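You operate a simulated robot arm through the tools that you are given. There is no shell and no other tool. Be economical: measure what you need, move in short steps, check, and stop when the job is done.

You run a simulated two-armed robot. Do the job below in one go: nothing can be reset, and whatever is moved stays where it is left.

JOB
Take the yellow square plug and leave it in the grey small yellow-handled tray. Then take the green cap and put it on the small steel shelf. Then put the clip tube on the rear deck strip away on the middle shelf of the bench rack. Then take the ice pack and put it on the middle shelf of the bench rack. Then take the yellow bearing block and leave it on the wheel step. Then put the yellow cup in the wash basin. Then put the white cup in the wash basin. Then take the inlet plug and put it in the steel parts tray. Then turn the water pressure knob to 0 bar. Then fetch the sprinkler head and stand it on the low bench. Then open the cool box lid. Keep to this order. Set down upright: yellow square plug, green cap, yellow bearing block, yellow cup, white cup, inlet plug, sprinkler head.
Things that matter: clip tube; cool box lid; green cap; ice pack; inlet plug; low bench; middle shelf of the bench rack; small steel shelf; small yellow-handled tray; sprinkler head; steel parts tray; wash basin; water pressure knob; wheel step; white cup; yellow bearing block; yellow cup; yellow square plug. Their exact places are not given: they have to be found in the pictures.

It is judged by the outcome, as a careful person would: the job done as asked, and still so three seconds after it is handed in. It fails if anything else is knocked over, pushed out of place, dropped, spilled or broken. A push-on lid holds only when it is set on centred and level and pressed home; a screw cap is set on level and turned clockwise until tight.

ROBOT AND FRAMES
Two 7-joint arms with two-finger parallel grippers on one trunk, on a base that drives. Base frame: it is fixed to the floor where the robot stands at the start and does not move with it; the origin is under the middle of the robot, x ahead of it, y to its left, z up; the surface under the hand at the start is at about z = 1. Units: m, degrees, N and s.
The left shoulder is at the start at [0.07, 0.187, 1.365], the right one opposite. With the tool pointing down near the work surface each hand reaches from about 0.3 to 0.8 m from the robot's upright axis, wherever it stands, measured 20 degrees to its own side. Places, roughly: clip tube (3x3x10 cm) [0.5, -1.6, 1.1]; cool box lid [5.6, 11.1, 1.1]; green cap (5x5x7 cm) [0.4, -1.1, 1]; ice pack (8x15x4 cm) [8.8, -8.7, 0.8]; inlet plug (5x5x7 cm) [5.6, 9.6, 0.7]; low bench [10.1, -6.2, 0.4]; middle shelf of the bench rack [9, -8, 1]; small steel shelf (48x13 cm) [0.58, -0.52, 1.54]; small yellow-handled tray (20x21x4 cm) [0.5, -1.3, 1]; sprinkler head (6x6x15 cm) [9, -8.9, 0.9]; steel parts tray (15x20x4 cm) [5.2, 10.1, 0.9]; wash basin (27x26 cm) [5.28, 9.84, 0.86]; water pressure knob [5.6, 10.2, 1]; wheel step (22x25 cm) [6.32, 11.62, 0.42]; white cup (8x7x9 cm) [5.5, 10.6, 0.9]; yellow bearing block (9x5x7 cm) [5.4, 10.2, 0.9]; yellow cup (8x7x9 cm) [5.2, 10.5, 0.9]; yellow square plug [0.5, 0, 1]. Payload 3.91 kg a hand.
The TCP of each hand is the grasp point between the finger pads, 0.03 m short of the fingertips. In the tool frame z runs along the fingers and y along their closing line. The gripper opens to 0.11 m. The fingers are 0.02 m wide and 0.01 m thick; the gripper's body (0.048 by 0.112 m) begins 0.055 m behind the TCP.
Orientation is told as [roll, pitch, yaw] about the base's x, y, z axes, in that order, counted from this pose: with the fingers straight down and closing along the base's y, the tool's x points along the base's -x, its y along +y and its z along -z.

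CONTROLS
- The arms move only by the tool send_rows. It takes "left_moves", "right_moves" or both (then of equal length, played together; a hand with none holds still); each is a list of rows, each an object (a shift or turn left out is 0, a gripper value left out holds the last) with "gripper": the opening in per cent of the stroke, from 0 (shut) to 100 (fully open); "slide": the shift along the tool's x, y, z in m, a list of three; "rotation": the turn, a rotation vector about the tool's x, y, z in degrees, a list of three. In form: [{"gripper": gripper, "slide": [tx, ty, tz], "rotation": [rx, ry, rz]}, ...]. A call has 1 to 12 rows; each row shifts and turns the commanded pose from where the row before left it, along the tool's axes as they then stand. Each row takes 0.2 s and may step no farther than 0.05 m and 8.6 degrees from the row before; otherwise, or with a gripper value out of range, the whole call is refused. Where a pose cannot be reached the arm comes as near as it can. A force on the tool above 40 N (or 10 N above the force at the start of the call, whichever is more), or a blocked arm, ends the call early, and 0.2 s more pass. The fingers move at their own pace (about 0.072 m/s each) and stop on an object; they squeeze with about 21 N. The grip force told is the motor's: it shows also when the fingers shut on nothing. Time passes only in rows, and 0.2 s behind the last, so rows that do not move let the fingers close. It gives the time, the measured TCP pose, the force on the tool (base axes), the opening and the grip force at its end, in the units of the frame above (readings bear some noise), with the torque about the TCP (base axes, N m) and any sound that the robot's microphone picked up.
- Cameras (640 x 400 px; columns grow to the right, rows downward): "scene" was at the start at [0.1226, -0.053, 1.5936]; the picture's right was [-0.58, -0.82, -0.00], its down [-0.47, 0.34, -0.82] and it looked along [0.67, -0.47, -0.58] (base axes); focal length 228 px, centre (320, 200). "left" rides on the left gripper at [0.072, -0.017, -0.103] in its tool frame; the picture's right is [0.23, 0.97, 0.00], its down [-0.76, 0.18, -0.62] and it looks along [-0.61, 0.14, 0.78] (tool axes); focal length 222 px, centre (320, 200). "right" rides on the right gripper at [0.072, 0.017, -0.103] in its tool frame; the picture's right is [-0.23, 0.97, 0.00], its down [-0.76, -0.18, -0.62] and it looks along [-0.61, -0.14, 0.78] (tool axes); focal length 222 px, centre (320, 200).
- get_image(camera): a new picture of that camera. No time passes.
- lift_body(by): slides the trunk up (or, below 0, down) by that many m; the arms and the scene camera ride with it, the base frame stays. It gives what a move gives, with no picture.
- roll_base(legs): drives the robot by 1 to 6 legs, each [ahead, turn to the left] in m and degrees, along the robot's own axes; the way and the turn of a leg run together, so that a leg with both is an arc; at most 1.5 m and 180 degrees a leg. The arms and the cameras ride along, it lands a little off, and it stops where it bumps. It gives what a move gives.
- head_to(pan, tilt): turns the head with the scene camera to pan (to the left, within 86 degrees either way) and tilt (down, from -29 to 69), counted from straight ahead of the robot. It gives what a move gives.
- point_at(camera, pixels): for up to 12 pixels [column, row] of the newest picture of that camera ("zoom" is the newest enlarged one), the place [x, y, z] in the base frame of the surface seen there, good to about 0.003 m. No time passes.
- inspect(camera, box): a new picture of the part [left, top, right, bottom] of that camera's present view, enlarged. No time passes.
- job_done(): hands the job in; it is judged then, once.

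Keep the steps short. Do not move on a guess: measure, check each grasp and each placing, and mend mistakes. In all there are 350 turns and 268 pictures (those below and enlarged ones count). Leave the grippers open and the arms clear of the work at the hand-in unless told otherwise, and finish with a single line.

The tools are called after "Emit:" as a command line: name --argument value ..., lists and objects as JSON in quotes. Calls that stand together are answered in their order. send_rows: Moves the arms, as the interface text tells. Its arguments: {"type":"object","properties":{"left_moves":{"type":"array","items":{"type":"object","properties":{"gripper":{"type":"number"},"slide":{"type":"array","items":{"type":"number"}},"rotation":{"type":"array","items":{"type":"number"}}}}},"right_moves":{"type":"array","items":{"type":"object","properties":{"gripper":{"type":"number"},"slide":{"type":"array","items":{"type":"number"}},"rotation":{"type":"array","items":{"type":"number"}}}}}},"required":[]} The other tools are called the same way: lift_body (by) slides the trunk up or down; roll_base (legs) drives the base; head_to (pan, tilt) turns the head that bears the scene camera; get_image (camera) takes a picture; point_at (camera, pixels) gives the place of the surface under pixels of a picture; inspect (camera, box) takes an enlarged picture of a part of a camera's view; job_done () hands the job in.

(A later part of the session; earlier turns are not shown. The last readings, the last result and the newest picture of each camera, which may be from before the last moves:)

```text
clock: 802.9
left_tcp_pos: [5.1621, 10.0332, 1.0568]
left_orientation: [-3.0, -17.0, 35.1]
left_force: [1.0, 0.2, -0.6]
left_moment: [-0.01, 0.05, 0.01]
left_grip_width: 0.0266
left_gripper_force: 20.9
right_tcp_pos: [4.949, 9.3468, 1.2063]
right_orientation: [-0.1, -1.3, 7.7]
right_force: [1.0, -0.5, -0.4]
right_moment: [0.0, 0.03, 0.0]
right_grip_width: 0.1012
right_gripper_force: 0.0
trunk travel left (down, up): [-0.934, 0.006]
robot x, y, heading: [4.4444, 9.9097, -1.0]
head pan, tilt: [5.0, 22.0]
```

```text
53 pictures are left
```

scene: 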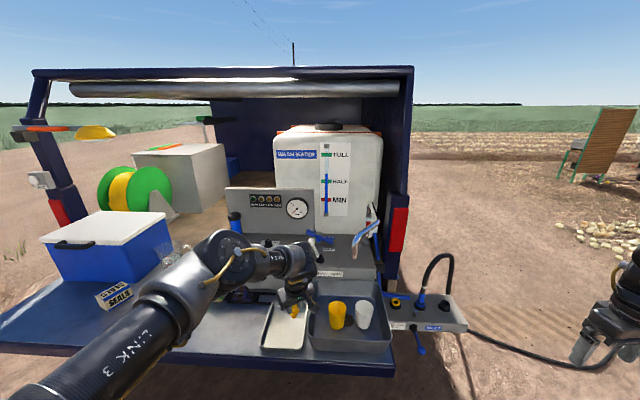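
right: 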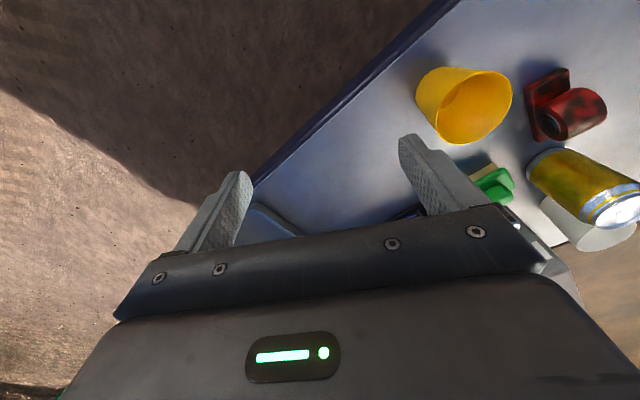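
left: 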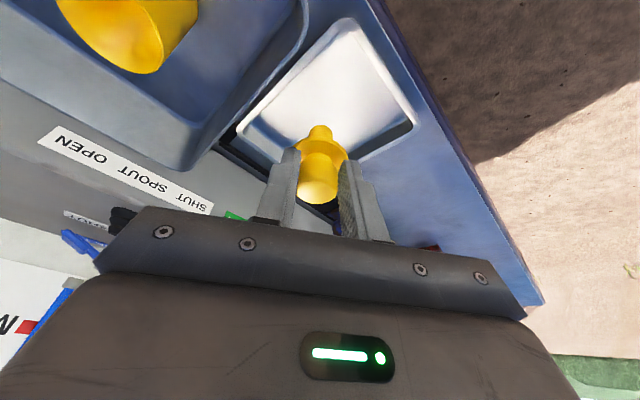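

Nothing visible is touching; the arm is simply a bit off its pose. I'll correct its orientation and move the hand itself over the tray.

Emit:
send_rows --left_moves '[{"rotation": [-2, 1.7, 0]}, {"slide": [-0.0466, 0, 0.0136]}, {"slide": [-0.0466, 0, 0.0136]}, {}]'

Emit:
get_image --camera "left"

```text
clock: 803.9
left_tcp_pos: [5.1761, 10.0798, 1.0707]
left_orientation: [-1.4, -15.7, 35.2]
left_force: [0.3, 0.4, -1.2]
left_moment: [0.02, -0.01, -0.02]
left_grip_width: 0.0265
left_gripper_force: 21.3
left hand out of reach, approached as far as the arm can: row 2, 3
right_tcp_pos: [4.942, 9.3449, 1.2093]
right_orientation: [-0.2, -1.7, 7.7]
right_force: [1.0, 0.3, 0.5]
right_moment: [0.02, -0.01, 0.0]
right_grip_width: 0.1013
right_gripper_force: 0.2
trunk travel left (down, up): [-0.934, 0.006]
robot x, y, heading: [4.4478, 9.904, -1.2]
head pan, tilt: [5.0, 22.0]
```

```text
52 pictures are left
```

left: 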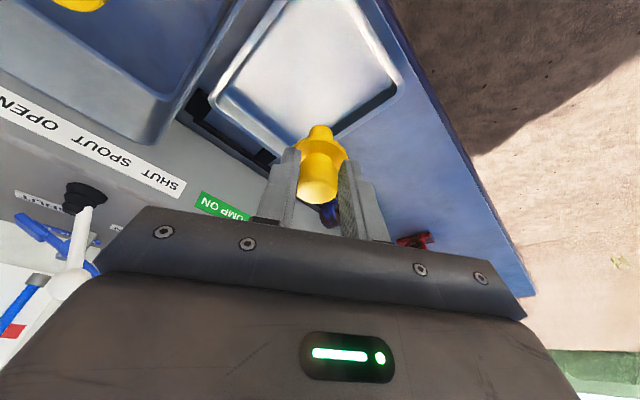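

Emit:
roll_base --legs '[[0.065, 0]]'

Emit:
lift_body --by -0.08

Emit:
get_image --camera "left"

Emit:
point_at --camera "left" --pixels '[[300, 60], [240, 100], [370, 90], [330, 130], [300, 20], [260, 120]]'

```text
clock: 805.4
left_tcp_pos: [5.245, 10.0766, 1.0721]
left_orientation: [-1.8, -16.0, 35.3]
left_force: [0.6, 0.0, -1.1]
left_moment: [0.01, 0.01, 0.02]
left_grip_width: 0.0266
left_gripper_force: 21.4
right_tcp_pos: [5.006, 9.345, 1.209]
right_orientation: [-0.2, -2.1, 7.9]
right_force: [0.7, 0.0, 0.4]
right_moment: [-0.01, 0.06, -0.05]
right_grip_width: 0.1012
right_gripper_force: 0.2
trunk travel left (down, up): [-0.934, 0.006]
robot x, y, heading: [4.5168, 9.9029, -1.3]
head pan, tilt: [5.0, 22.0]
stopped in leg 1: the robot was blocked; the commanded pose is now the measured one
```

```text
clock: 806.6
left_tcp_pos: [5.2328, 10.0759, 1.0015]
left_orientation: [-2.3, -16.6, 35.3]
left_force: [-0.3, 0.2, -0.8]
left_moment: [0.01, -0.02, 0.0]
left_grip_width: 0.0266
left_gripper_force: 20.8
right_tcp_pos: [4.9911, 9.3448, 1.1349]
right_orientation: [-0.2, -2.7, 7.7]
right_force: [0.2, -0.2, -1.1]
right_moment: [-0.01, -0.02, -0.01]
right_grip_width: 0.1013
right_gripper_force: 0.1
trunk travel left (down, up): [-0.854, 0.086]
robot x, y, heading: [4.5135, 9.9031, -1.4]
head pan, tilt: [5.0, 22.0]
```

```text
51 pictures are left
```

left: 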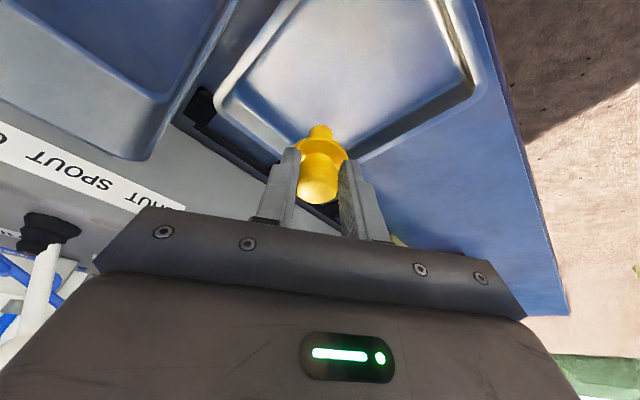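

```text
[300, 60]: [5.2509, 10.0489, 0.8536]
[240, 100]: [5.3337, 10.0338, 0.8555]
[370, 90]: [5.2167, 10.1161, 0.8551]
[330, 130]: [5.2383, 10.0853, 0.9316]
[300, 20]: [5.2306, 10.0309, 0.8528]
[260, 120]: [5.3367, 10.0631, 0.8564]
```

I'll check the ground in front of the base for what is blocking.

Emit:
head_to --pan 0 --tilt 69

Emit:
get_image --camera "scene"

```text
clock: 807.7
left_tcp_pos: [5.2326, 10.0754, 1.0014]
left_orientation: [-2.4, -16.5, 35.4]
left_force: [0.3, -0.1, -0.7]
left_moment: [-0.04, 0.0, 0.01]
left_grip_width: 0.0267
left_gripper_force: 21.7
right_tcp_pos: [4.9917, 9.3444, 1.1345]
right_orientation: [-0.3, -2.7, 7.7]
right_force: [0.0, -0.1, 0.6]
right_moment: [-0.05, -0.02, -0.02]
right_grip_width: 0.1012
right_gripper_force: 0.1
trunk travel left (down, up): [-0.854, 0.086]
robot x, y, heading: [4.5106, 9.905, -1.3]
head pan, tilt: [0.0, 68.8]
```

```text
50 pictures are left
```

scene: 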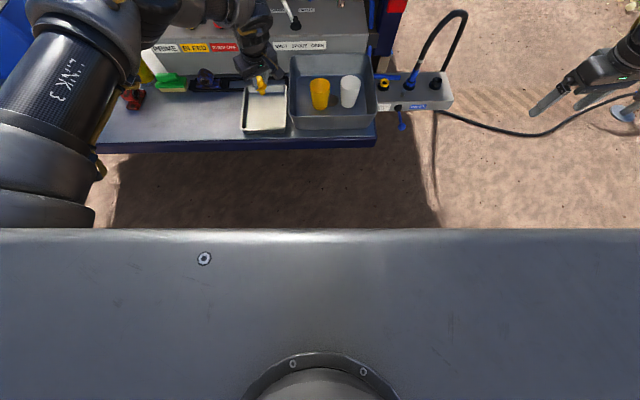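

Ground is clear. I'll correct the small tilt and lower the plug into the tray.

Emit:
send_rows --left_moves '[{"rotation": [-1.4, 1.2, 0]}, {}]'

Emit:
lift_body --by -0.052

Emit:
get_image --camera "left"

```text
clock: 808.3
left_tcp_pos: [5.2327, 10.0757, 1.0015]
left_orientation: [-0.8, -15.2, 35.4]
left_force: [0.1, -0.3, 0.0]
left_moment: [0.03, 0.01, -0.02]
left_grip_width: 0.0268
left_gripper_force: 20.7
right_tcp_pos: [4.9911, 9.3467, 1.1342]
right_orientation: [-0.4, -2.7, 7.7]
right_force: [0.5, -0.8, 0.1]
right_moment: [-0.01, 0.03, -0.03]
right_grip_width: 0.1011
right_gripper_force: 0.0
trunk travel left (down, up): [-0.854, 0.086]
robot x, y, heading: [4.5116, 9.9049, -1.4]
head pan, tilt: [0.0, 68.8]
```

```text
clock: 809.3
left_tcp_pos: [5.2315, 10.0761, 0.9495]
left_orientation: [-0.9, -15.5, 35.3]
left_force: [-0.3, 0.2, -0.2]
left_moment: [0.01, 0.0, -0.01]
left_grip_width: 0.0267
left_gripper_force: 20.8
right_tcp_pos: [4.9919, 9.3459, 1.0817]
right_orientation: [-0.3, -2.7, 7.7]
right_force: [0.4, -0.5, 0.2]
right_moment: [0.05, 0.03, 0.03]
right_grip_width: 0.1013
right_gripper_force: 0.1
trunk travel left (down, up): [-0.802, 0.138]
robot x, y, heading: [4.513, 9.9056, -1.3]
head pan, tilt: [0.0, 68.8]
```

```text
49 pictures are left
```

left: 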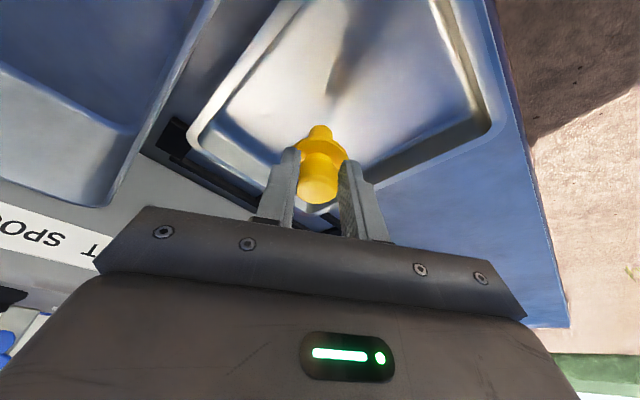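

Emit:
send_rows --left_moves '[{"slide": [0.0027, 0, 0.0096]}, {"slide": [0.0011, 0, 0.0039]}, {"slide": [0.0008, 0, 0.0029]}, {"slide": [0.0005, 0, 0.0019]}, {"slide": [0.0005, 0, 0.0019]}]'

Emit:
get_image --camera "left"

```text
clock: 810.5
left_tcp_pos: [5.2318, 10.0751, 0.9288]
left_orientation: [-0.8, -15.3, 35.3]
left_force: [0.3, -0.5, -0.6]
left_moment: [0.01, -0.03, 0.01]
left_grip_width: 0.0263
left_gripper_force: 21.1
right_tcp_pos: [4.9923, 9.3452, 1.0828]
right_orientation: [-0.3, -2.8, 7.7]
right_force: [-0.4, 0.4, 0.2]
right_moment: [-0.01, 0.0, 0.01]
right_grip_width: 0.1012
right_gripper_force: 0.0
trunk travel left (down, up): [-0.802, 0.138]
robot x, y, heading: [4.5127, 9.9045, -1.3]
head pan, tilt: [0.0, 68.8]
```

```text
48 pictures are left
```

left: 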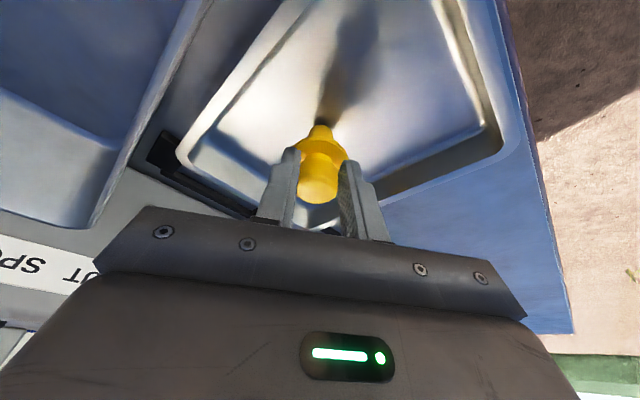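

Emit:
send_rows --left_moves '[{"slide": [0.0008, 0, 0.0029]}, {"slide": [0.0008, 0, 0.0029]}, {"slide": [0.0005, 0, 0.0019]}, {"slide": [0.0005, 0, 0.0019]}]'

```text
clock: 811.5
left_tcp_pos: [5.2321, 10.0744, 0.9206]
left_orientation: [-1.0, -15.6, 35.3]
left_force: [1.3, -1.1, 17.7]
left_moment: [0.12, -0.26, -0.04]
left_grip_width: 0.0272
left_gripper_force: 20.9
right_tcp_pos: [4.9902, 9.3454, 1.0833]
right_orientation: [-0.3, -2.8, 7.7]
right_force: [0.1, 0.4, -0.2]
right_moment: [-0.02, -0.02, -0.01]
right_grip_width: 0.1011
right_gripper_force: 0.1
trunk travel left (down, up): [-0.802, 0.138]
robot x, y, heading: [4.5138, 9.9028, -1.4]
head pan, tilt: [0.0, 68.8]
```

Contact (17 N). I'll ease, open and rise.

Emit:
send_rows --left_moves '[{"slide": [-0.0005, 0, -0.0015]}, {"gripper": 50}, {}, {}]'

Emit:
lift_body --by 0.1

Emit:
get_image --camera "left"

```text
clock: 812.5
left_tcp_pos: [5.2327, 10.0756, 0.9192]
left_orientation: [-0.8, -15.2, 35.3]
left_force: [-0.2, 1.5, 0.2]
left_moment: [0.01, 0.02, 0.01]
left_grip_width: 0.0552
left_gripper_force: 0.0
right_tcp_pos: [4.9919, 9.3444, 1.082]
right_orientation: [-0.3, -2.7, 7.7]
right_force: [-0.2, 0.6, 0.0]
right_moment: [-0.04, 0.04, 0.01]
right_grip_width: 0.1011
right_gripper_force: 0.0
trunk travel left (down, up): [-0.802, 0.138]
robot x, y, heading: [4.5103, 9.9014, -1.5]
head pan, tilt: [0.0, 68.8]
```

```text
clock: 813.8
left_tcp_pos: [5.2332, 10.0758, 1.0186]
left_orientation: [-0.8, -15.3, 35.3]
left_force: [-0.5, -0.3, -0.1]
left_moment: [-0.02, 0.02, -0.01]
left_grip_width: 0.0551
left_gripper_force: 0.1
right_tcp_pos: [4.9922, 9.3457, 1.1822]
right_orientation: [-0.3, -2.7, 7.7]
right_force: [0.4, 0.1, 0.1]
right_moment: [-0.01, 0.01, 0.02]
right_grip_width: 0.1011
right_gripper_force: 0.0
trunk travel left (down, up): [-0.902, 0.038]
robot x, y, heading: [4.5141, 9.9059, -1.4]
head pan, tilt: [0.0, 68.8]
```

```text
47 pictures are left
```

left: 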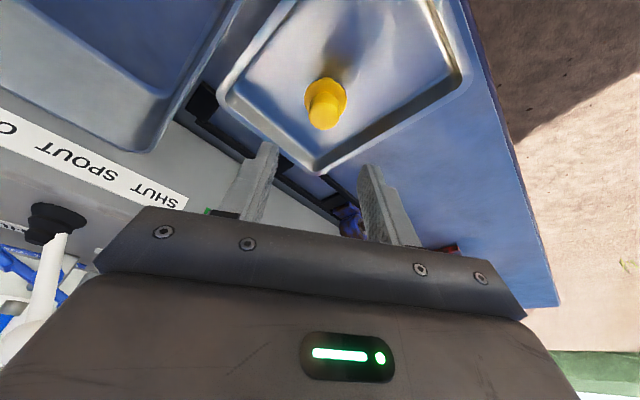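

The inlet plug stands in the tray. Next the pressure knob: I'll zoom in on its dial.

Emit:
head_to --pan 15 --tilt 30

Emit:
roll_base --legs '[[-0.2, 0]]'

Emit:
get_image --camera "scene"

```text
clock: 814.8
left_tcp_pos: [5.2319, 10.0751, 1.0196]
left_orientation: [-0.8, -15.4, 35.3]
left_force: [0.4, 0.2, -0.2]
left_moment: [-0.01, -0.02, -0.02]
left_grip_width: 0.0551
left_gripper_force: 0.1
right_tcp_pos: [4.9908, 9.3458, 1.1826]
right_orientation: [-0.4, -2.7, 7.7]
right_force: [-0.1, 0.0, 0.2]
right_moment: [-0.01, -0.03, 0.03]
right_grip_width: 0.1012
right_gripper_force: 0.1
trunk travel left (down, up): [-0.902, 0.038]
robot x, y, heading: [4.5115, 9.9033, -1.4]
head pan, tilt: [15.0, 30.0]
```

```text
clock: 816.5
left_tcp_pos: [5.034, 10.0803, 1.0184]
left_orientation: [-0.7, -15.2, 35.1]
left_force: [1.0, -0.1, -0.6]
left_moment: [0.0, 0.03, 0.01]
left_grip_width: 0.055
left_gripper_force: 0.0
right_tcp_pos: [4.7917, 9.3482, 1.1809]
right_orientation: [-0.3, -2.5, 7.6]
right_force: [-0.5, -0.2, 0.1]
right_moment: [0.02, 0.03, 0.0]
right_grip_width: 0.1013
right_gripper_force: 0.1
trunk travel left (down, up): [-0.902, 0.038]
robot x, y, heading: [4.307, 9.9064, -1.2]
head pan, tilt: [15.0, 30.0]
```

```text
46 pictures are left
```

scene: 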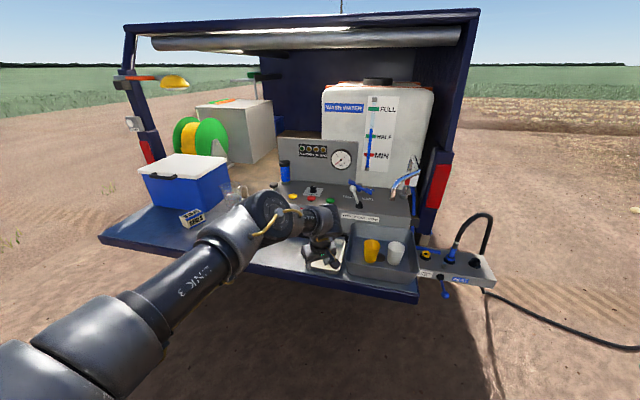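

Emit:
inspect --camera "scene" --box '[280, 165, 350, 215]'

Emit:
point_at --camera "zoom" --pixels '[[305, 150], [305, 170], [305, 190], [270, 175], [345, 180], [300, 220], [305, 140], [300, 95]]'

```text
8.00 times, centred on (315, 190) of scene
```

zoom: 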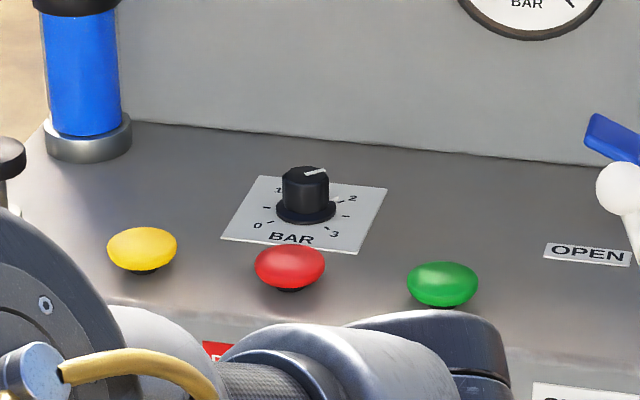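

```text
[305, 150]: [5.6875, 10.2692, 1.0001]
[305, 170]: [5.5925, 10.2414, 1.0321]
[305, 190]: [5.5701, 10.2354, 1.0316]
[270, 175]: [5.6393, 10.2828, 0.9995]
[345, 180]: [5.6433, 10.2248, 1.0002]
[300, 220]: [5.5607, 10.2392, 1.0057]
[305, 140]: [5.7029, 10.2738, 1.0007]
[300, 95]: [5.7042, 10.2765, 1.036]
```

I'll measure the label positions and the pointer direction.

Emit:
point_at --camera "zoom" --pixels '[[257, 225], [278, 190], [352, 198], [334, 233], [305, 175], [323, 171], [285, 180], [328, 180], [305, 215], [340, 200], [271, 221], [327, 228]]'

Emit:
inspect --camera "scene" --box '[302, 178, 328, 198]'

```text
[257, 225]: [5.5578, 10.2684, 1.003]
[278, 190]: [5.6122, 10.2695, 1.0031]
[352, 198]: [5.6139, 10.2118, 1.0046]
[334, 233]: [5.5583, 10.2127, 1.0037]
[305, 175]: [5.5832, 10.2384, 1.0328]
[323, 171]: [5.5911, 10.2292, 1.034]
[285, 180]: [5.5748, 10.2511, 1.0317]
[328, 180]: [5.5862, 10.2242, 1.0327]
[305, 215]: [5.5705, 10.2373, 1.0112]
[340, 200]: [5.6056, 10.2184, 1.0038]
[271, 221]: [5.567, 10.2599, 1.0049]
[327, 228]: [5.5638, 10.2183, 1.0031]
```

```text
16.00 times, centred on (315, 188) of scene
```

zoom: 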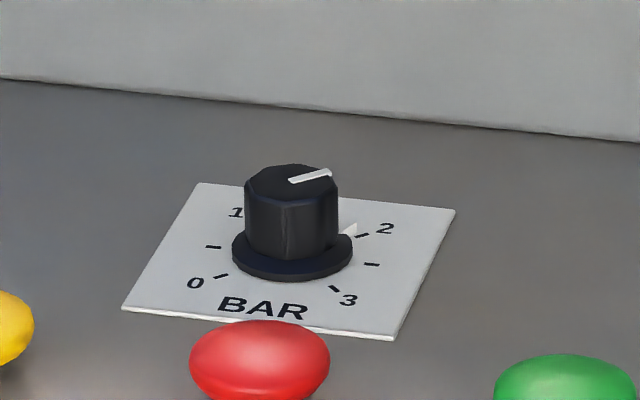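

Pointer is near 2 (about -46°); 0 is at +135°, so it needs about 180° counterclockwise, in several grips. I'll set the hand vertical and raise it, then drive to the console.

Emit:
send_rows --left_moves '[{"rotation": [0, 8, 0], "slide": [0, 0, -0.02]}, {"rotation": [0, 7.4, 0], "slide": [0, 0, -0.02]}, {"rotation": [0, 0, 8], "slide": [0, 0, -0.02]}, {"rotation": [0, 0, 8]}, {"rotation": [0, 0, 6]}, {}]'

Emit:
lift_body --by 0.035

Emit:
roll_base --legs '[[0, 70], [0.42, 0], [0, -79]]'

```text
clock: 817.9
left_tcp_pos: [4.9199, 10.0283, 1.0913]
left_orientation: [-1.0, -0.4, 13.2]
left_force: [-0.1, -0.8, 0.3]
left_moment: [0.0, -0.02, 0.0]
left_grip_width: 0.055
left_gripper_force: 0.2
left hand out of reach, approached as far as the arm can: row 1, 2, 3, 4, 5
right_tcp_pos: [4.7871, 9.3503, 1.1828]
right_orientation: [-0.4, -2.7, 7.5]
right_force: [-0.6, 0.3, 0.4]
right_moment: [0.01, -0.04, -0.02]
right_grip_width: 0.1011
right_gripper_force: 0.1
trunk travel left (down, up): [-0.902, 0.038]
robot x, y, heading: [4.3094, 9.9125, -1.4]
head pan, tilt: [15.0, 30.0]
```

```text
clock: 818.6
left_tcp_pos: [4.9195, 10.0278, 1.1282]
left_orientation: [-0.9, -0.4, 13.4]
left_force: [0.4, -0.5, 0.8]
left_moment: [-0.03, 0.02, 0.04]
left_grip_width: 0.0547
left_gripper_force: 0.0
right_tcp_pos: [4.7881, 9.3503, 1.2176]
right_orientation: [-0.3, -2.6, 7.5]
right_force: [0.2, 0.4, 0.3]
right_moment: [-0.01, -0.02, -0.01]
right_grip_width: 0.1014
right_gripper_force: 0.1
trunk travel left (down, up): [-0.937, 0.003]
robot x, y, heading: [4.3122, 9.9084, -1.3]
head pan, tilt: [15.0, 30.0]
```

```text
clock: 827.6
left_tcp_pos: [5.0751, 10.3344, 1.1282]
left_orientation: [-1.0, -0.4, 5.8]
left_force: [0.0, 0.0, -0.6]
left_moment: [-0.02, 0.01, 0.02]
left_grip_width: 0.0552
left_gripper_force: 0.1
right_tcp_pos: [4.8572, 9.6788, 1.2178]
right_orientation: [-0.3, -2.8, 0.1]
right_force: [-0.4, 0.5, -0.5]
right_moment: [0.02, -0.02, -0.02]
right_grip_width: 0.1014
right_gripper_force: 0.1
trunk travel left (down, up): [-0.937, 0.003]
robot x, y, heading: [4.4554, 10.2984, -8.9]
head pan, tilt: [15.0, 30.0]
```

I'll first pull the right hand back so it stays clear of the spout, then drive forward.

Emit:
send_rows --right_moves '[{"slide": [0.02, -0.04, 0]}, {"slide": [0.02, -0.04, 0]}, {"slide": [0.02, -0.04, 0]}, {"slide": [0.02, -0.04, 0]}]'

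Emit:
roll_base --legs '[[0.34, 0]]'

Emit:
get_image --camera "left"

```text
clock: 828.6
left_tcp_pos: [5.0757, 10.3333, 1.1271]
left_orientation: [-0.8, -0.6, 5.8]
left_force: [1.0, 0.4, 0.8]
left_moment: [-0.01, 0.04, 0.03]
left_grip_width: 0.0552
left_gripper_force: 0.0
right_tcp_pos: [4.7756, 9.5179, 1.2129]
right_orientation: [-0.2, -2.8, 0.2]
right_force: [-0.2, -1.1, -0.9]
right_moment: [0.02, 0.01, -0.02]
right_grip_width: 0.1013
right_gripper_force: 0.1
trunk travel left (down, up): [-0.937, 0.003]
robot x, y, heading: [4.457, 10.2965, -8.6]
head pan, tilt: [15.0, 30.0]
```

```text
clock: 830.9
left_tcp_pos: [5.4071, 10.2843, 1.1279]
left_orientation: [-1.0, -0.6, 6.0]
left_force: [-0.1, -0.1, 0.6]
left_moment: [-0.01, -0.03, 0.0]
left_grip_width: 0.0551
left_gripper_force: 0.2
right_tcp_pos: [5.111, 9.4683, 1.2148]
right_orientation: [-0.2, -2.9, 0.2]
right_force: [0.5, -0.6, -0.3]
right_moment: [-0.01, -0.02, 0.02]
right_grip_width: 0.1013
right_gripper_force: 0.0
trunk travel left (down, up): [-0.937, 0.003]
robot x, y, heading: [4.7874, 10.2467, -8.9]
head pan, tilt: [15.0, 30.0]
```

```text
43 pictures are left
```

left: 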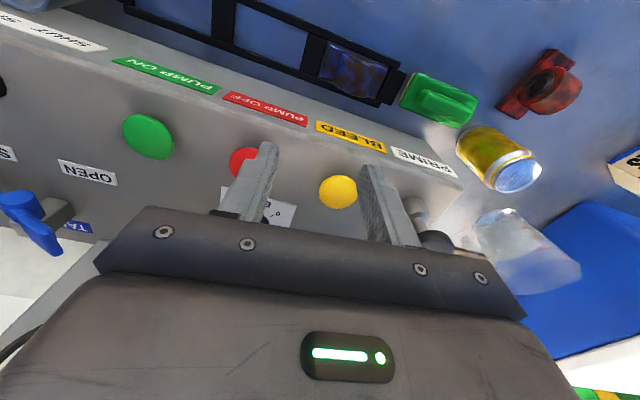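

Emit:
roll_base --legs '[[0.06, 0]]'

Emit:
send_rows --left_moves '[{"slide": [-0.04, -0.016, 0]}, {"slide": [-0.04, -0.016, 0]}, {"slide": [-0.036, -0.014, 0]}, {}]'

Emit:
get_image --camera "left"

```text
clock: 831.8
left_tcp_pos: [5.4594, 10.2758, 1.132]
left_orientation: [-1.0, -0.9, 6.1]
left_force: [-0.2, -0.2, -0.1]
left_moment: [-0.03, 0.0, 0.0]
left_grip_width: 0.0549
left_gripper_force: 0.1
right_tcp_pos: [5.1624, 9.4597, 1.2164]
right_orientation: [-0.2, -3.2, 0.1]
right_force: [-0.1, -0.7, 0.7]
right_moment: [0.08, 0.01, 0.0]
right_grip_width: 0.101
right_gripper_force: 0.0
trunk travel left (down, up): [-0.937, 0.003]
robot x, y, heading: [4.8443, 10.2353, -8.7]
head pan, tilt: [15.0, 30.0]
```

```text
clock: 832.8
left_tcp_pos: [5.492, 10.2244, 1.142]
left_orientation: [-1.1, -0.8, 6.2]
left_force: [-0.8, -0.4, 0.3]
left_moment: [-0.03, 0.0, 0.03]
left_grip_width: 0.0549
left_gripper_force: 0.0
left hand out of reach, approached as far as the arm can: row 1, 2, 3
right_tcp_pos: [5.1659, 9.4597, 1.2155]
right_orientation: [-0.2, -3.0, 0.2]
right_force: [-0.6, -0.1, -0.4]
right_moment: [0.01, 0.02, -0.04]
right_grip_width: 0.1011
right_gripper_force: 0.0
trunk travel left (down, up): [-0.937, 0.003]
robot x, y, heading: [4.8498, 10.2361, -8.6]
head pan, tilt: [15.0, 30.0]
```

```text
42 pictures are left
```

left: 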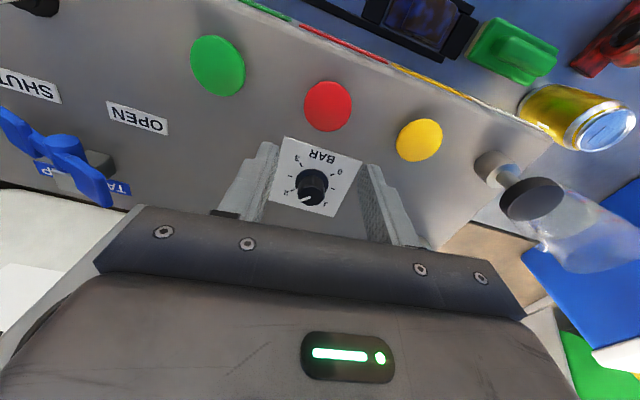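

I'll tilt the tool 24° forward for reach, then move over the knob.

Emit:
send_rows --left_moves '[{"rotation": [0, -8, 0]}, {"rotation": [0, -8, 0]}, {"rotation": [0, -8, 0]}, {"slide": [-0.0411, 0.007, 0.0183]}, {"slide": [-0.0411, 0.007, 0.0183]}, {}]'

Emit:
get_image --camera "left"

```text
clock: 834.2
left_tcp_pos: [5.5564, 10.2386, 1.1466]
left_orientation: [-1.0, -24.9, 6.5]
left_force: [0.2, -0.1, 0.0]
left_moment: [0.0, -0.01, -0.01]
left_grip_width: 0.0551
left_gripper_force: 0.1
left hand out of reach, approached as far as the arm can: row 5
right_tcp_pos: [5.164, 9.4591, 1.2155]
right_orientation: [-0.1, -3.0, 0.2]
right_force: [0.1, -0.2, 0.8]
right_moment: [0.02, 0.0, -0.01]
right_grip_width: 0.1013
right_gripper_force: 0.0
trunk travel left (down, up): [-0.937, 0.003]
robot x, y, heading: [4.8506, 10.2349, -8.8]
head pan, tilt: [15.0, 30.0]
```

```text
41 pictures are left
```

left: 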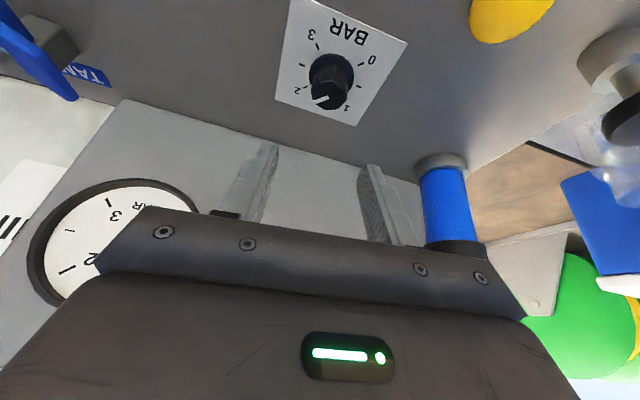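

I'll lower the trunk 6.5 cm (still above the knob) and then move forward.

Emit:
lift_body --by -0.062

Emit:
send_rows --left_moves '[{"slide": [-0.0272, 0.001, 0.0126]}, {}]'

Emit:
get_image --camera "left"

```text
clock: 835.2
left_tcp_pos: [5.5574, 10.2407, 1.0842]
left_orientation: [-1.0, -24.8, 6.6]
left_force: [-0.5, 0.7, 0.0]
left_moment: [-0.03, 0.01, -0.02]
left_grip_width: 0.055
left_gripper_force: 0.0
right_tcp_pos: [5.1648, 9.4606, 1.1531]
right_orientation: [-0.3, -3.1, 0.1]
right_force: [0.3, 0.9, -0.3]
right_moment: [-0.01, 0.03, -0.02]
right_grip_width: 0.1012
right_gripper_force: 0.0
trunk travel left (down, up): [-0.875, 0.065]
robot x, y, heading: [4.8501, 10.2332, -8.7]
head pan, tilt: [15.0, 30.0]
```

```text
clock: 835.8
left_tcp_pos: [5.5576, 10.2393, 1.0833]
left_orientation: [-1.2, -24.8, 6.6]
left_force: [0.1, -0.3, -0.9]
left_moment: [0.05, 0.01, 0.01]
left_grip_width: 0.0549
left_gripper_force: 0.0
left hand out of reach, approached as far as the arm can: row 1
right_tcp_pos: [5.165, 9.4585, 1.1527]
right_orientation: [-0.3, -3.1, 0.3]
right_force: [0.1, -0.6, -0.9]
right_moment: [0.01, 0.03, 0.01]
right_grip_width: 0.1013
right_gripper_force: 0.0
trunk travel left (down, up): [-0.875, 0.065]
robot x, y, heading: [4.8482, 10.2377, -8.5]
head pan, tilt: [15.0, 30.0]
```

```text
40 pictures are left
```

left: 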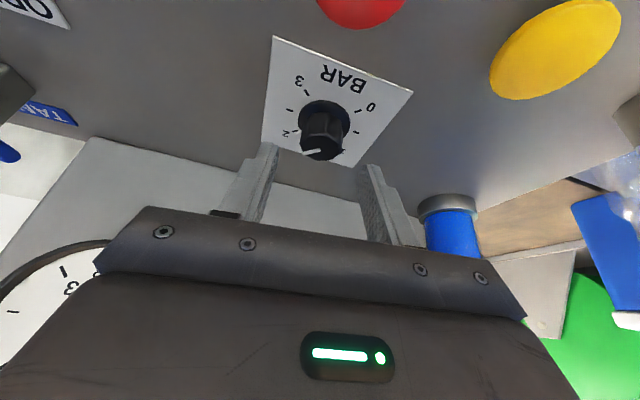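

I'll increase the yaw by 14° (which helped before), then move forward.

Emit:
send_rows --left_moves '[{"rotation": [-2.94, 0, -6.35]}, {"rotation": [-2.94, 0, -6.35]}, {"slide": [-0.024, -0.0097, 0.0111]}, {}]'

```text
clock: 836.8
left_tcp_pos: [5.5864, 10.2391, 1.0824]
left_orientation: [-1.1, -24.5, 20.5]
left_force: [-0.1, 0.5, 0.2]
left_moment: [0.0, -0.01, 0.02]
left_grip_width: 0.055
left_gripper_force: 0.0
right_tcp_pos: [5.1653, 9.4594, 1.1528]
right_orientation: [-0.2, -3.0, 0.3]
right_force: [-0.2, -0.1, -0.1]
right_moment: [0.02, 0.02, -0.06]
right_grip_width: 0.1009
right_gripper_force: 0.0
trunk travel left (down, up): [-0.875, 0.065]
robot x, y, heading: [4.8508, 10.2331, -8.6]
head pan, tilt: [15.0, 30.0]
```

Directly over the knob. I'll lower 3.7 cm and close.

Emit:
lift_body --by -0.037

Emit:
send_rows --left_moves '[{"gripper": 0}, {}, {}, {}]'

Emit:
get_image --camera "left"

```text
clock: 837.6
left_tcp_pos: [5.5849, 10.2392, 1.0464]
left_orientation: [-1.1, -24.6, 20.5]
left_force: [0.4, 0.0, 0.7]
left_moment: [0.01, -0.02, -0.03]
left_grip_width: 0.055
left_gripper_force: 0.0
right_tcp_pos: [5.165, 9.4594, 1.1168]
right_orientation: [-0.2, -3.1, 0.1]
right_force: [0.2, -0.6, 0.2]
right_moment: [-0.02, -0.02, 0.01]
right_grip_width: 0.1011
right_gripper_force: 0.1
trunk travel left (down, up): [-0.838, 0.102]
robot x, y, heading: [4.8497, 10.2355, -8.4]
head pan, tilt: [15.0, 30.0]
```

```text
clock: 838.6
left_tcp_pos: [5.5853, 10.2427, 1.0473]
left_orientation: [-1.0, -24.6, 20.6]
left_force: [-2.0, 15.1, 2.7]
left_moment: [1.45, 0.09, 0.0]
left_grip_width: 0.0333
left_gripper_force: 45.2
right_tcp_pos: [5.1654, 9.4611, 1.1181]
right_orientation: [-0.3, -3.1, 0.2]
right_force: [0.2, 0.5, -0.1]
right_moment: [-0.01, 0.03, 0.03]
right_grip_width: 0.1014
right_gripper_force: 0.0
trunk travel left (down, up): [-0.838, 0.102]
robot x, y, heading: [4.8476, 10.2361, -8.6]
head pan, tilt: [15.0, 30.0]
```

```text
39 pictures are left
```

left: 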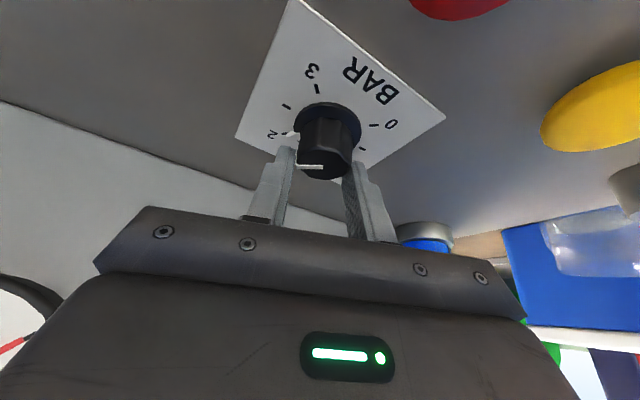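

Gripped (3.3 cm) with a slight side load. I'll shift 4 mm to relieve it, then rotate counterclockwise 48°.

Emit:
send_rows --left_moves '[{"slide": [0, 0.004, 0]}, {"rotation": [-3.33, 0, -7.27]}, {"rotation": [-3.33, 0, -7.27]}, {"rotation": [-3.33, 0, -7.27]}, {}]'

Emit:
get_image --camera "left"

```text
clock: 839.9
left_tcp_pos: [5.5845, 10.2421, 1.0467]
left_orientation: [-1.2, -24.3, 44.4]
left_force: [26.9, -5.0, 15.3]
left_moment: [0.4, -0.37, 0.03]
left_grip_width: 0.0329
left_gripper_force: 45.7
left hand out of reach, approached as far as the arm can: row 4
right_tcp_pos: [5.1665, 9.4588, 1.116]
right_orientation: [-0.2, -2.9, 0.2]
right_force: [-0.7, 0.8, 0.2]
right_moment: [-0.02, 0.01, 0.02]
right_grip_width: 0.1013
right_gripper_force: 0.1
trunk travel left (down, up): [-0.838, 0.102]
robot x, y, heading: [4.8524, 10.2363, -8.8]
head pan, tilt: [15.0, 30.0]
```

```text
38 pictures are left
```

left: 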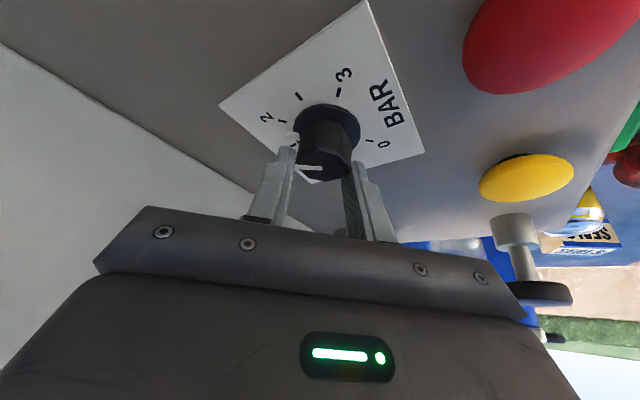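

The knob turns with the hand. I'll continue another 16° to learn the range.

Emit:
send_rows --left_moves '[{"rotation": [-3.33, 0, -7.27]}, {"rotation": [-3.33, 0, -7.27]}, {"rotation": [-3.33, 0, -7.27]}, {}]'

```text
clock: 840.1
left_tcp_pos: [5.584, 10.2422, 1.0472]
left_orientation: [-1.9, -24.5, 45.4]
left_force: [10.2, -2.9, -4.3]
left_moment: [0.44, 0.51, 0.02]
left_grip_width: 0.033
left_gripper_force: 45.2
left hand out of reach, approached as far as the arm can: row 1
right_tcp_pos: [5.1651, 9.4578, 1.1157]
right_orientation: [-0.2, -3.0, 0.1]
right_force: [0.0, 0.2, -0.3]
right_moment: [0.02, 0.01, 0.02]
right_grip_width: 0.1012
right_gripper_force: 0.0
trunk travel left (down, up): [-0.838, 0.102]
robot x, y, heading: [4.8503, 10.2323, -8.9]
head pan, tilt: [15.0, 30.0]
stopped in row 1 (left hand): the force on the tool passed its limit at 58 N (the readings are from after the stop); the commanded pose is now the measured one
```

The wrist range is short at this stretch. I'll open, rise, bring the base 3 cm closer and re-centre.

Emit:
send_rows --left_moves '[{"gripper": 50}, {}, {}]'

Emit:
lift_body --by 0.04

Emit:
roll_base --legs '[[0.035, 0]]'

Emit:
get_image --camera "left"

```text
clock: 840.9
left_tcp_pos: [5.581, 10.2441, 1.0487]
left_orientation: [-1.9, -24.6, 45.4]
left_force: [-0.4, 0.8, -0.1]
left_moment: [0.02, 0.0, 0.03]
left_grip_width: 0.0548
left_gripper_force: 0.0
right_tcp_pos: [5.1646, 9.4597, 1.1159]
right_orientation: [-0.1, -3.1, 0.2]
right_force: [0.4, 0.6, 1.5]
right_moment: [0.03, 0.02, -0.02]
right_grip_width: 0.1014
right_gripper_force: 0.0
trunk travel left (down, up): [-0.838, 0.102]
robot x, y, heading: [4.8467, 10.2346, -9.0]
head pan, tilt: [15.0, 30.0]
```

```text
clock: 841.7
left_tcp_pos: [5.5812, 10.2437, 1.088]
left_orientation: [-1.8, -24.5, 45.5]
left_force: [0.1, 0.4, 0.3]
left_moment: [0.02, -0.04, -0.02]
left_grip_width: 0.0552
left_gripper_force: 0.1
right_tcp_pos: [5.1643, 9.4588, 1.1562]
right_orientation: [-0.3, -3.1, 0.3]
right_force: [0.1, 0.0, -0.3]
right_moment: [0.0, -0.01, 0.02]
right_grip_width: 0.1011
right_gripper_force: 0.0
trunk travel left (down, up): [-0.878, 0.062]
robot x, y, heading: [4.8521, 10.236, -8.6]
head pan, tilt: [15.0, 30.0]
```

```text
clock: 842.6
left_tcp_pos: [5.6088, 10.2385, 1.0953]
left_orientation: [-2.2, -24.7, 45.7]
left_force: [-0.7, 0.2, 0.3]
left_moment: [-0.02, -0.04, -0.04]
left_grip_width: 0.0549
left_gripper_force: 0.0
right_tcp_pos: [5.1903, 9.4543, 1.1592]
right_orientation: [-0.3, -3.6, 0.1]
right_force: [-1.5, -0.4, 1.2]
right_moment: [-0.01, -0.07, -0.03]
right_grip_width: 0.1011
right_gripper_force: 0.1
trunk travel left (down, up): [-0.878, 0.062]
robot x, y, heading: [4.8843, 10.23, -8.8]
head pan, tilt: [15.0, 30.0]
```

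```text
37 pictures are left
```

left: 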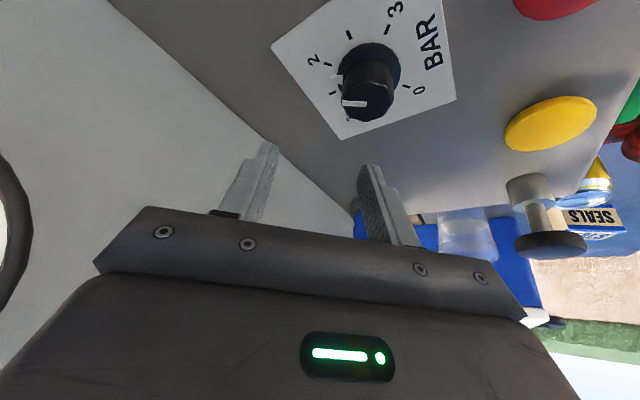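

The pointer is now about 1.5. I'll re-centre over the knob and test how far the yaw can go while open.

Emit:
send_rows --left_moves '[{"slide": [0.0135, 0.0181, -0.0062]}, {"rotation": [-3.33, 0, -7.27]}, {"rotation": [-3.33, 0, -7.27]}, {"rotation": [-3.33, 0, -7.27]}, {"rotation": [-3.33, 0, -7.27]}, {}]'

```text
clock: 844.0
left_tcp_pos: [5.5533, 10.2519, 1.0861]
left_orientation: [-1.6, -23.8, 77.4]
left_force: [0.0, -0.7, -0.3]
left_moment: [-0.02, -0.02, 0.0]
left_grip_width: 0.0549
left_gripper_force: 0.1
left hand out of reach, approached as far as the arm can: row 3, 4, 5
right_tcp_pos: [5.1963, 9.4523, 1.1556]
right_orientation: [-0.1, -3.2, 0.1]
right_force: [0.0, -0.4, -0.8]
right_moment: [0.0, -0.03, -0.02]
right_grip_width: 0.101
right_gripper_force: 0.1
trunk travel left (down, up): [-0.878, 0.062]
robot x, y, heading: [4.8856, 10.2302, -9.1]
head pan, tilt: [15.0, 30.0]
```

Yaw 5–45° is usable here, so I'll work in 40° passes. Rotating back to low yaw while open.

Emit:
send_rows --left_moves '[{"rotation": [3.33, 0, 7.27]}, {"rotation": [3.33, 0, 7.27]}, {"rotation": [3.33, 0, 7.27]}, {"rotation": [3.33, 0, 7.27]}, {"rotation": [3.33, 0, 7.27]}, {"rotation": [3.33, 0, 7.27]}, {"rotation": [3.33, 0, 7.27]}, {"rotation": [3.33, 0, 7.27]}, {"rotation": [3.33, 0, 7.27]}, {}]'

```text
clock: 846.2
left_tcp_pos: [5.5559, 10.2546, 1.0852]
left_orientation: [-1.6, -25.7, 5.2]
left_force: [-0.1, -0.4, 0.3]
left_moment: [0.03, -0.02, 0.04]
left_grip_width: 0.0547
left_gripper_force: 0.0
right_tcp_pos: [5.196, 9.4535, 1.1559]
right_orientation: [-0.2, -3.2, 0.1]
right_force: [0.6, -0.2, -0.2]
right_moment: [-0.03, -0.01, 0.02]
right_grip_width: 0.1011
right_gripper_force: 0.1
trunk travel left (down, up): [-0.878, 0.062]
robot x, y, heading: [4.8868, 10.2316, -9.0]
head pan, tilt: [15.0, 30.0]
```

Emit:
send_rows --left_moves '[{"slide": [-0.025, -0.0157, 0.012]}, {}]'

Emit:
get_image --camera "left"

```text
clock: 846.8
left_tcp_pos: [5.5844, 10.2411, 1.0872]
left_orientation: [-1.4, -25.8, 5.3]
left_force: [0.3, -0.2, 0.8]
left_moment: [0.0, 0.02, 0.02]
left_grip_width: 0.0549
left_gripper_force: 0.0
right_tcp_pos: [5.1969, 9.454, 1.1565]
right_orientation: [-0.2, -3.3, 0.1]
right_force: [0.2, 0.7, -0.1]
right_moment: [-0.02, 0.01, 0.01]
right_grip_width: 0.1013
right_gripper_force: 0.0
trunk travel left (down, up): [-0.878, 0.062]
robot x, y, heading: [4.8833, 10.2312, -8.8]
head pan, tilt: [15.0, 30.0]
```

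```text
36 pictures are left
```

left: 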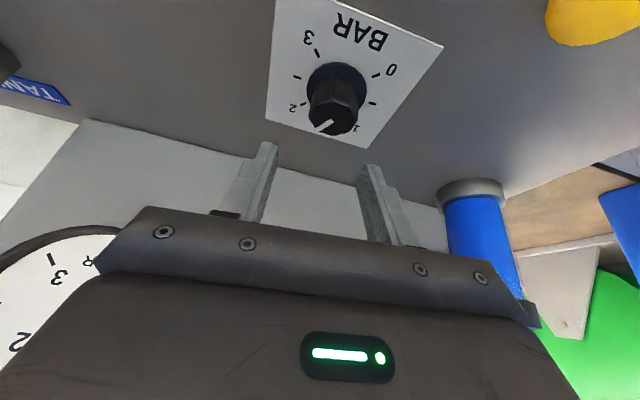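

It reaches at yaw 5. I'll go 16° lower still for a longer pass.

Emit:
send_rows --left_moves '[{"rotation": [3.4, 0, 7.24]}, {"rotation": [3.4, 0, 7.24]}, {}]'

```text
clock: 847.6
left_tcp_pos: [5.5032, 10.2058, 1.101]
left_orientation: [-1.4, -26.3, -9.9]
left_force: [-0.1, -1.0, -1.3]
left_moment: [-0.04, 0.04, -0.04]
left_grip_width: 0.0547
left_gripper_force: 0.0
left hand out of reach, approached as far as the arm can: row 1, 2
right_tcp_pos: [5.1987, 9.453, 1.1576]
right_orientation: [-0.1, -3.0, 0.0]
right_force: [-0.7, 0.8, 0.8]
right_moment: [-0.04, 0.05, -0.05]
right_grip_width: 0.1013
right_gripper_force: 0.1
trunk travel left (down, up): [-0.878, 0.062]
robot x, y, heading: [4.8854, 10.2338, -9.0]
head pan, tilt: [15.0, 30.0]
```

5° is the lower limit. Returning to it and re-centring.

Emit:
send_rows --left_moves '[{"rotation": [-3.4, 0, -7.24]}, {"rotation": [-3.4, 0, -7.24]}, {"slide": [-0.0384, 0.0134, 0.0186]}, {"slide": [-0.0384, 0.0134, 0.0186]}, {}]'

```text
clock: 848.8
left_tcp_pos: [5.5855, 10.2354, 1.1]
left_orientation: [-1.4, -25.7, 5.3]
left_force: [0.2, -0.5, -0.8]
left_moment: [-0.02, -0.02, 0.02]
left_grip_width: 0.055
left_gripper_force: 0.1
right_tcp_pos: [5.1965, 9.4526, 1.1563]
right_orientation: [-0.1, -3.2, 0.2]
right_force: [0.2, 0.2, 0.1]
right_moment: [0.01, -0.01, -0.03]
right_grip_width: 0.1012
right_gripper_force: 0.1
trunk travel left (down, up): [-0.878, 0.062]
robot x, y, heading: [4.8825, 10.2289, -8.7]
head pan, tilt: [15.0, 30.0]
```

Emit:
send_rows --left_moves '[{"slide": [0, 0.006, 0]}, {}]'

Emit:
lift_body --by -0.054

Emit:
send_rows --left_moves '[{"gripper": 0}, {}, {}, {"rotation": [-3.47, 0, -7.21]}, {"rotation": [-3.47, 0, -7.21]}, {"rotation": [-3.47, 0, -7.21]}, {"rotation": [-3.47, 0, -7.21]}, {"rotation": [-3.47, 0, -7.21]}, {}]'

Emit:
get_image --camera "left"

```text
clock: 849.4
left_tcp_pos: [5.5841, 10.2426, 1.1]
left_orientation: [-1.5, -25.7, 5.2]
left_force: [0.2, -1.0, -0.4]
left_moment: [-0.02, -0.05, -0.01]
left_grip_width: 0.055
left_gripper_force: 0.0
right_tcp_pos: [5.1974, 9.4528, 1.1564]
right_orientation: [-0.2, -3.2, 0.2]
right_force: [0.5, -0.6, 0.1]
right_moment: [-0.04, 0.02, 0.02]
right_grip_width: 0.1015
right_gripper_force: 0.1
trunk travel left (down, up): [-0.878, 0.062]
robot x, y, heading: [4.8893, 10.2297, -8.8]
head pan, tilt: [15.0, 30.0]
```

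```text
clock: 850.4
left_tcp_pos: [5.5846, 10.2423, 1.0476]
left_orientation: [-1.5, -25.7, 5.5]
left_force: [0.0, 0.2, 0.0]
left_moment: [0.01, -0.01, 0.02]
left_grip_width: 0.0548
left_gripper_force: 0.1
right_tcp_pos: [5.1967, 9.4537, 1.1041]
right_orientation: [-0.2, -3.2, 0.2]
right_force: [-0.1, -0.5, 0.4]
right_moment: [0.02, 0.0, 0.0]
right_grip_width: 0.1011
right_gripper_force: 0.1
trunk travel left (down, up): [-0.824, 0.116]
robot x, y, heading: [4.8857, 10.233, -8.9]
head pan, tilt: [15.0, 30.0]
```

```text
clock: 852.4
left_tcp_pos: [5.5831, 10.2418, 1.0477]
left_orientation: [-1.2, -24.8, 45.3]
left_force: [-1.8, -0.2, 2.5]
left_moment: [0.45, 0.42, 0.05]
left_grip_width: 0.0336
left_gripper_force: 44.8
right_tcp_pos: [5.1964, 9.4528, 1.1031]
right_orientation: [-0.2, -3.1, 0.2]
right_force: [0.2, 0.0, 0.8]
right_moment: [0.01, -0.02, -0.01]
right_grip_width: 0.1012
right_gripper_force: 0.1
trunk travel left (down, up): [-0.824, 0.116]
robot x, y, heading: [4.8831, 10.2274, -9.0]
head pan, tilt: [15.0, 30.0]
```

```text
35 pictures are left
```

left: 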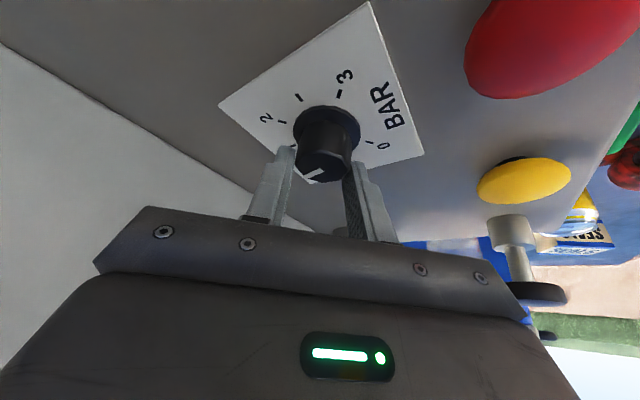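

Smooth 40° turn. Next pass: open, rotate back, close — then turn again.

Emit:
send_rows --left_moves '[{"gripper": 50}, {}, {"rotation": [3.4, 0, 7.24]}, {"rotation": [3.4, 0, 7.24]}, {"rotation": [3.4, 0, 7.24]}, {"rotation": [3.4, 0, 7.24]}, {"rotation": [3.4, 0, 7.24]}, {}]'

Emit:
send_rows --left_moves '[{"gripper": 0}, {}, {}, {"rotation": [-3.47, 0, -7.21]}, {"rotation": [-3.47, 0, -7.21]}, {"rotation": [-3.47, 0, -7.21]}, {"rotation": [-3.47, 0, -7.21]}, {"rotation": [-3.47, 0, -7.21]}, {"rotation": [-1.7, 0, -3.6]}, {}]'

Emit:
get_image --camera "left"

```text
clock: 854.1
left_tcp_pos: [5.5845, 10.2422, 1.0459]
left_orientation: [-1.1, -25.4, 5.1]
left_force: [0.1, 0.6, -0.1]
left_moment: [0.03, 0.0, 0.0]
left_grip_width: 0.0548
left_gripper_force: 0.0
right_tcp_pos: [5.1964, 9.4524, 1.1028]
right_orientation: [-0.2, -3.2, 0.1]
right_force: [-0.5, 0.8, 0.1]
right_moment: [0.0, -0.06, 0.0]
right_grip_width: 0.1011
right_gripper_force: 0.0
trunk travel left (down, up): [-0.824, 0.116]
robot x, y, heading: [4.8843, 10.2289, -9.0]
head pan, tilt: [15.0, 30.0]
```

```text
clock: 856.4
left_tcp_pos: [5.5843, 10.2424, 1.0458]
left_orientation: [-0.8, -24.9, 49.1]
left_force: [-0.4, 1.0, -2.0]
left_moment: [0.36, -0.17, -0.01]
left_grip_width: 0.0336
left_gripper_force: 45.1
right_tcp_pos: [5.1975, 9.454, 1.1024]
right_orientation: [-0.2, -3.1, 0.1]
right_force: [-0.6, -0.1, -0.8]
right_moment: [0.0, -0.01, 0.01]
right_grip_width: 0.1013
right_gripper_force: 0.1
trunk travel left (down, up): [-0.824, 0.116]
robot x, y, heading: [4.8834, 10.226, -8.7]
head pan, tilt: [15.0, 30.0]
```

```text
34 pictures are left
```

left: 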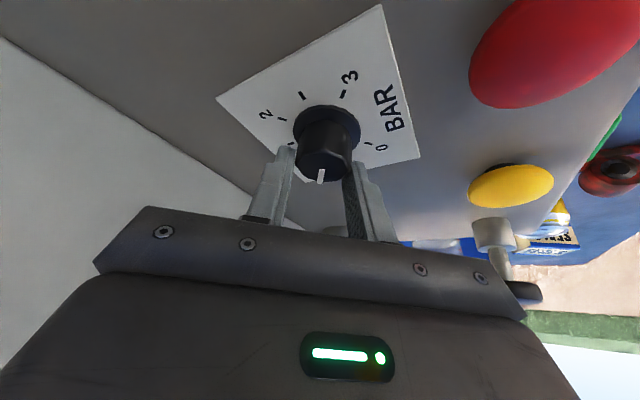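

Pointer is now near "1". Another 44° pass.

Emit:
send_rows --left_moves '[{"gripper": 50}, {}, {"rotation": [3.4, 0, 7.24]}, {"rotation": [3.4, 0, 7.24]}, {"rotation": [3.4, 0, 7.24]}, {"rotation": [3.4, 0, 7.24]}, {"rotation": [3.4, 0, 7.24]}, {"rotation": [1.7, 0, 3.6]}, {}]'

Emit:
send_rows --left_moves '[{"gripper": 0}, {}, {}, {"rotation": [-3.47, 0, -7.21]}, {"rotation": [-3.47, 0, -7.21]}, {"rotation": [-3.47, 0, -7.21]}, {"rotation": [-3.47, 0, -7.21]}, {"rotation": [-3.47, 0, -7.21]}, {}]'

Emit:
get_image --camera "left"

```text
clock: 858.4
left_tcp_pos: [5.5825, 10.2435, 1.0456]
left_orientation: [-0.6, -25.4, 4.9]
left_force: [0.4, 0.0, 0.1]
left_moment: [0.04, 0.02, 0.01]
left_grip_width: 0.0553
left_gripper_force: 0.2
right_tcp_pos: [5.1971, 9.4533, 1.1021]
right_orientation: [-0.3, -3.2, 0.1]
right_force: [-0.2, -0.8, 0.6]
right_moment: [-0.01, 0.02, -0.03]
right_grip_width: 0.1013
right_gripper_force: 0.0
trunk travel left (down, up): [-0.824, 0.116]
robot x, y, heading: [4.8855, 10.2299, -8.9]
head pan, tilt: [15.0, 30.0]
```

```text
clock: 860.4
left_tcp_pos: [5.5833, 10.2415, 1.0456]
left_orientation: [-0.4, -25.1, 45.0]
left_force: [0.4, -2.8, 2.9]
left_moment: [0.47, 0.53, 0.02]
left_grip_width: 0.0329
left_gripper_force: 44.9
right_tcp_pos: [5.1971, 9.4529, 1.1031]
right_orientation: [-0.2, -3.2, 0.2]
right_force: [0.3, 0.0, 0.3]
right_moment: [0.02, 0.01, 0.01]
right_grip_width: 0.1011
right_gripper_force: 0.1
trunk travel left (down, up): [-0.824, 0.116]
robot x, y, heading: [4.8801, 10.2287, -8.9]
head pan, tilt: [15.0, 30.0]
```

```text
33 pictures are left
```

left: 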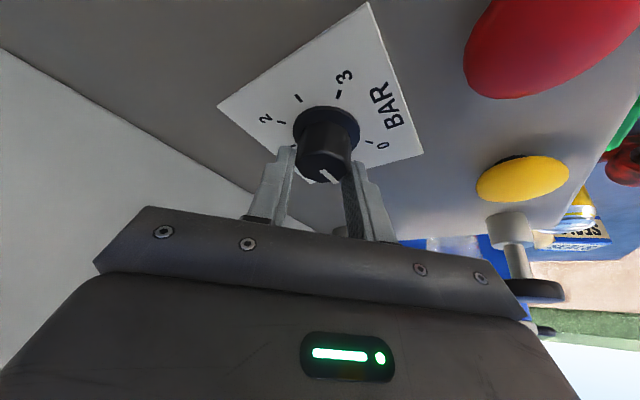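

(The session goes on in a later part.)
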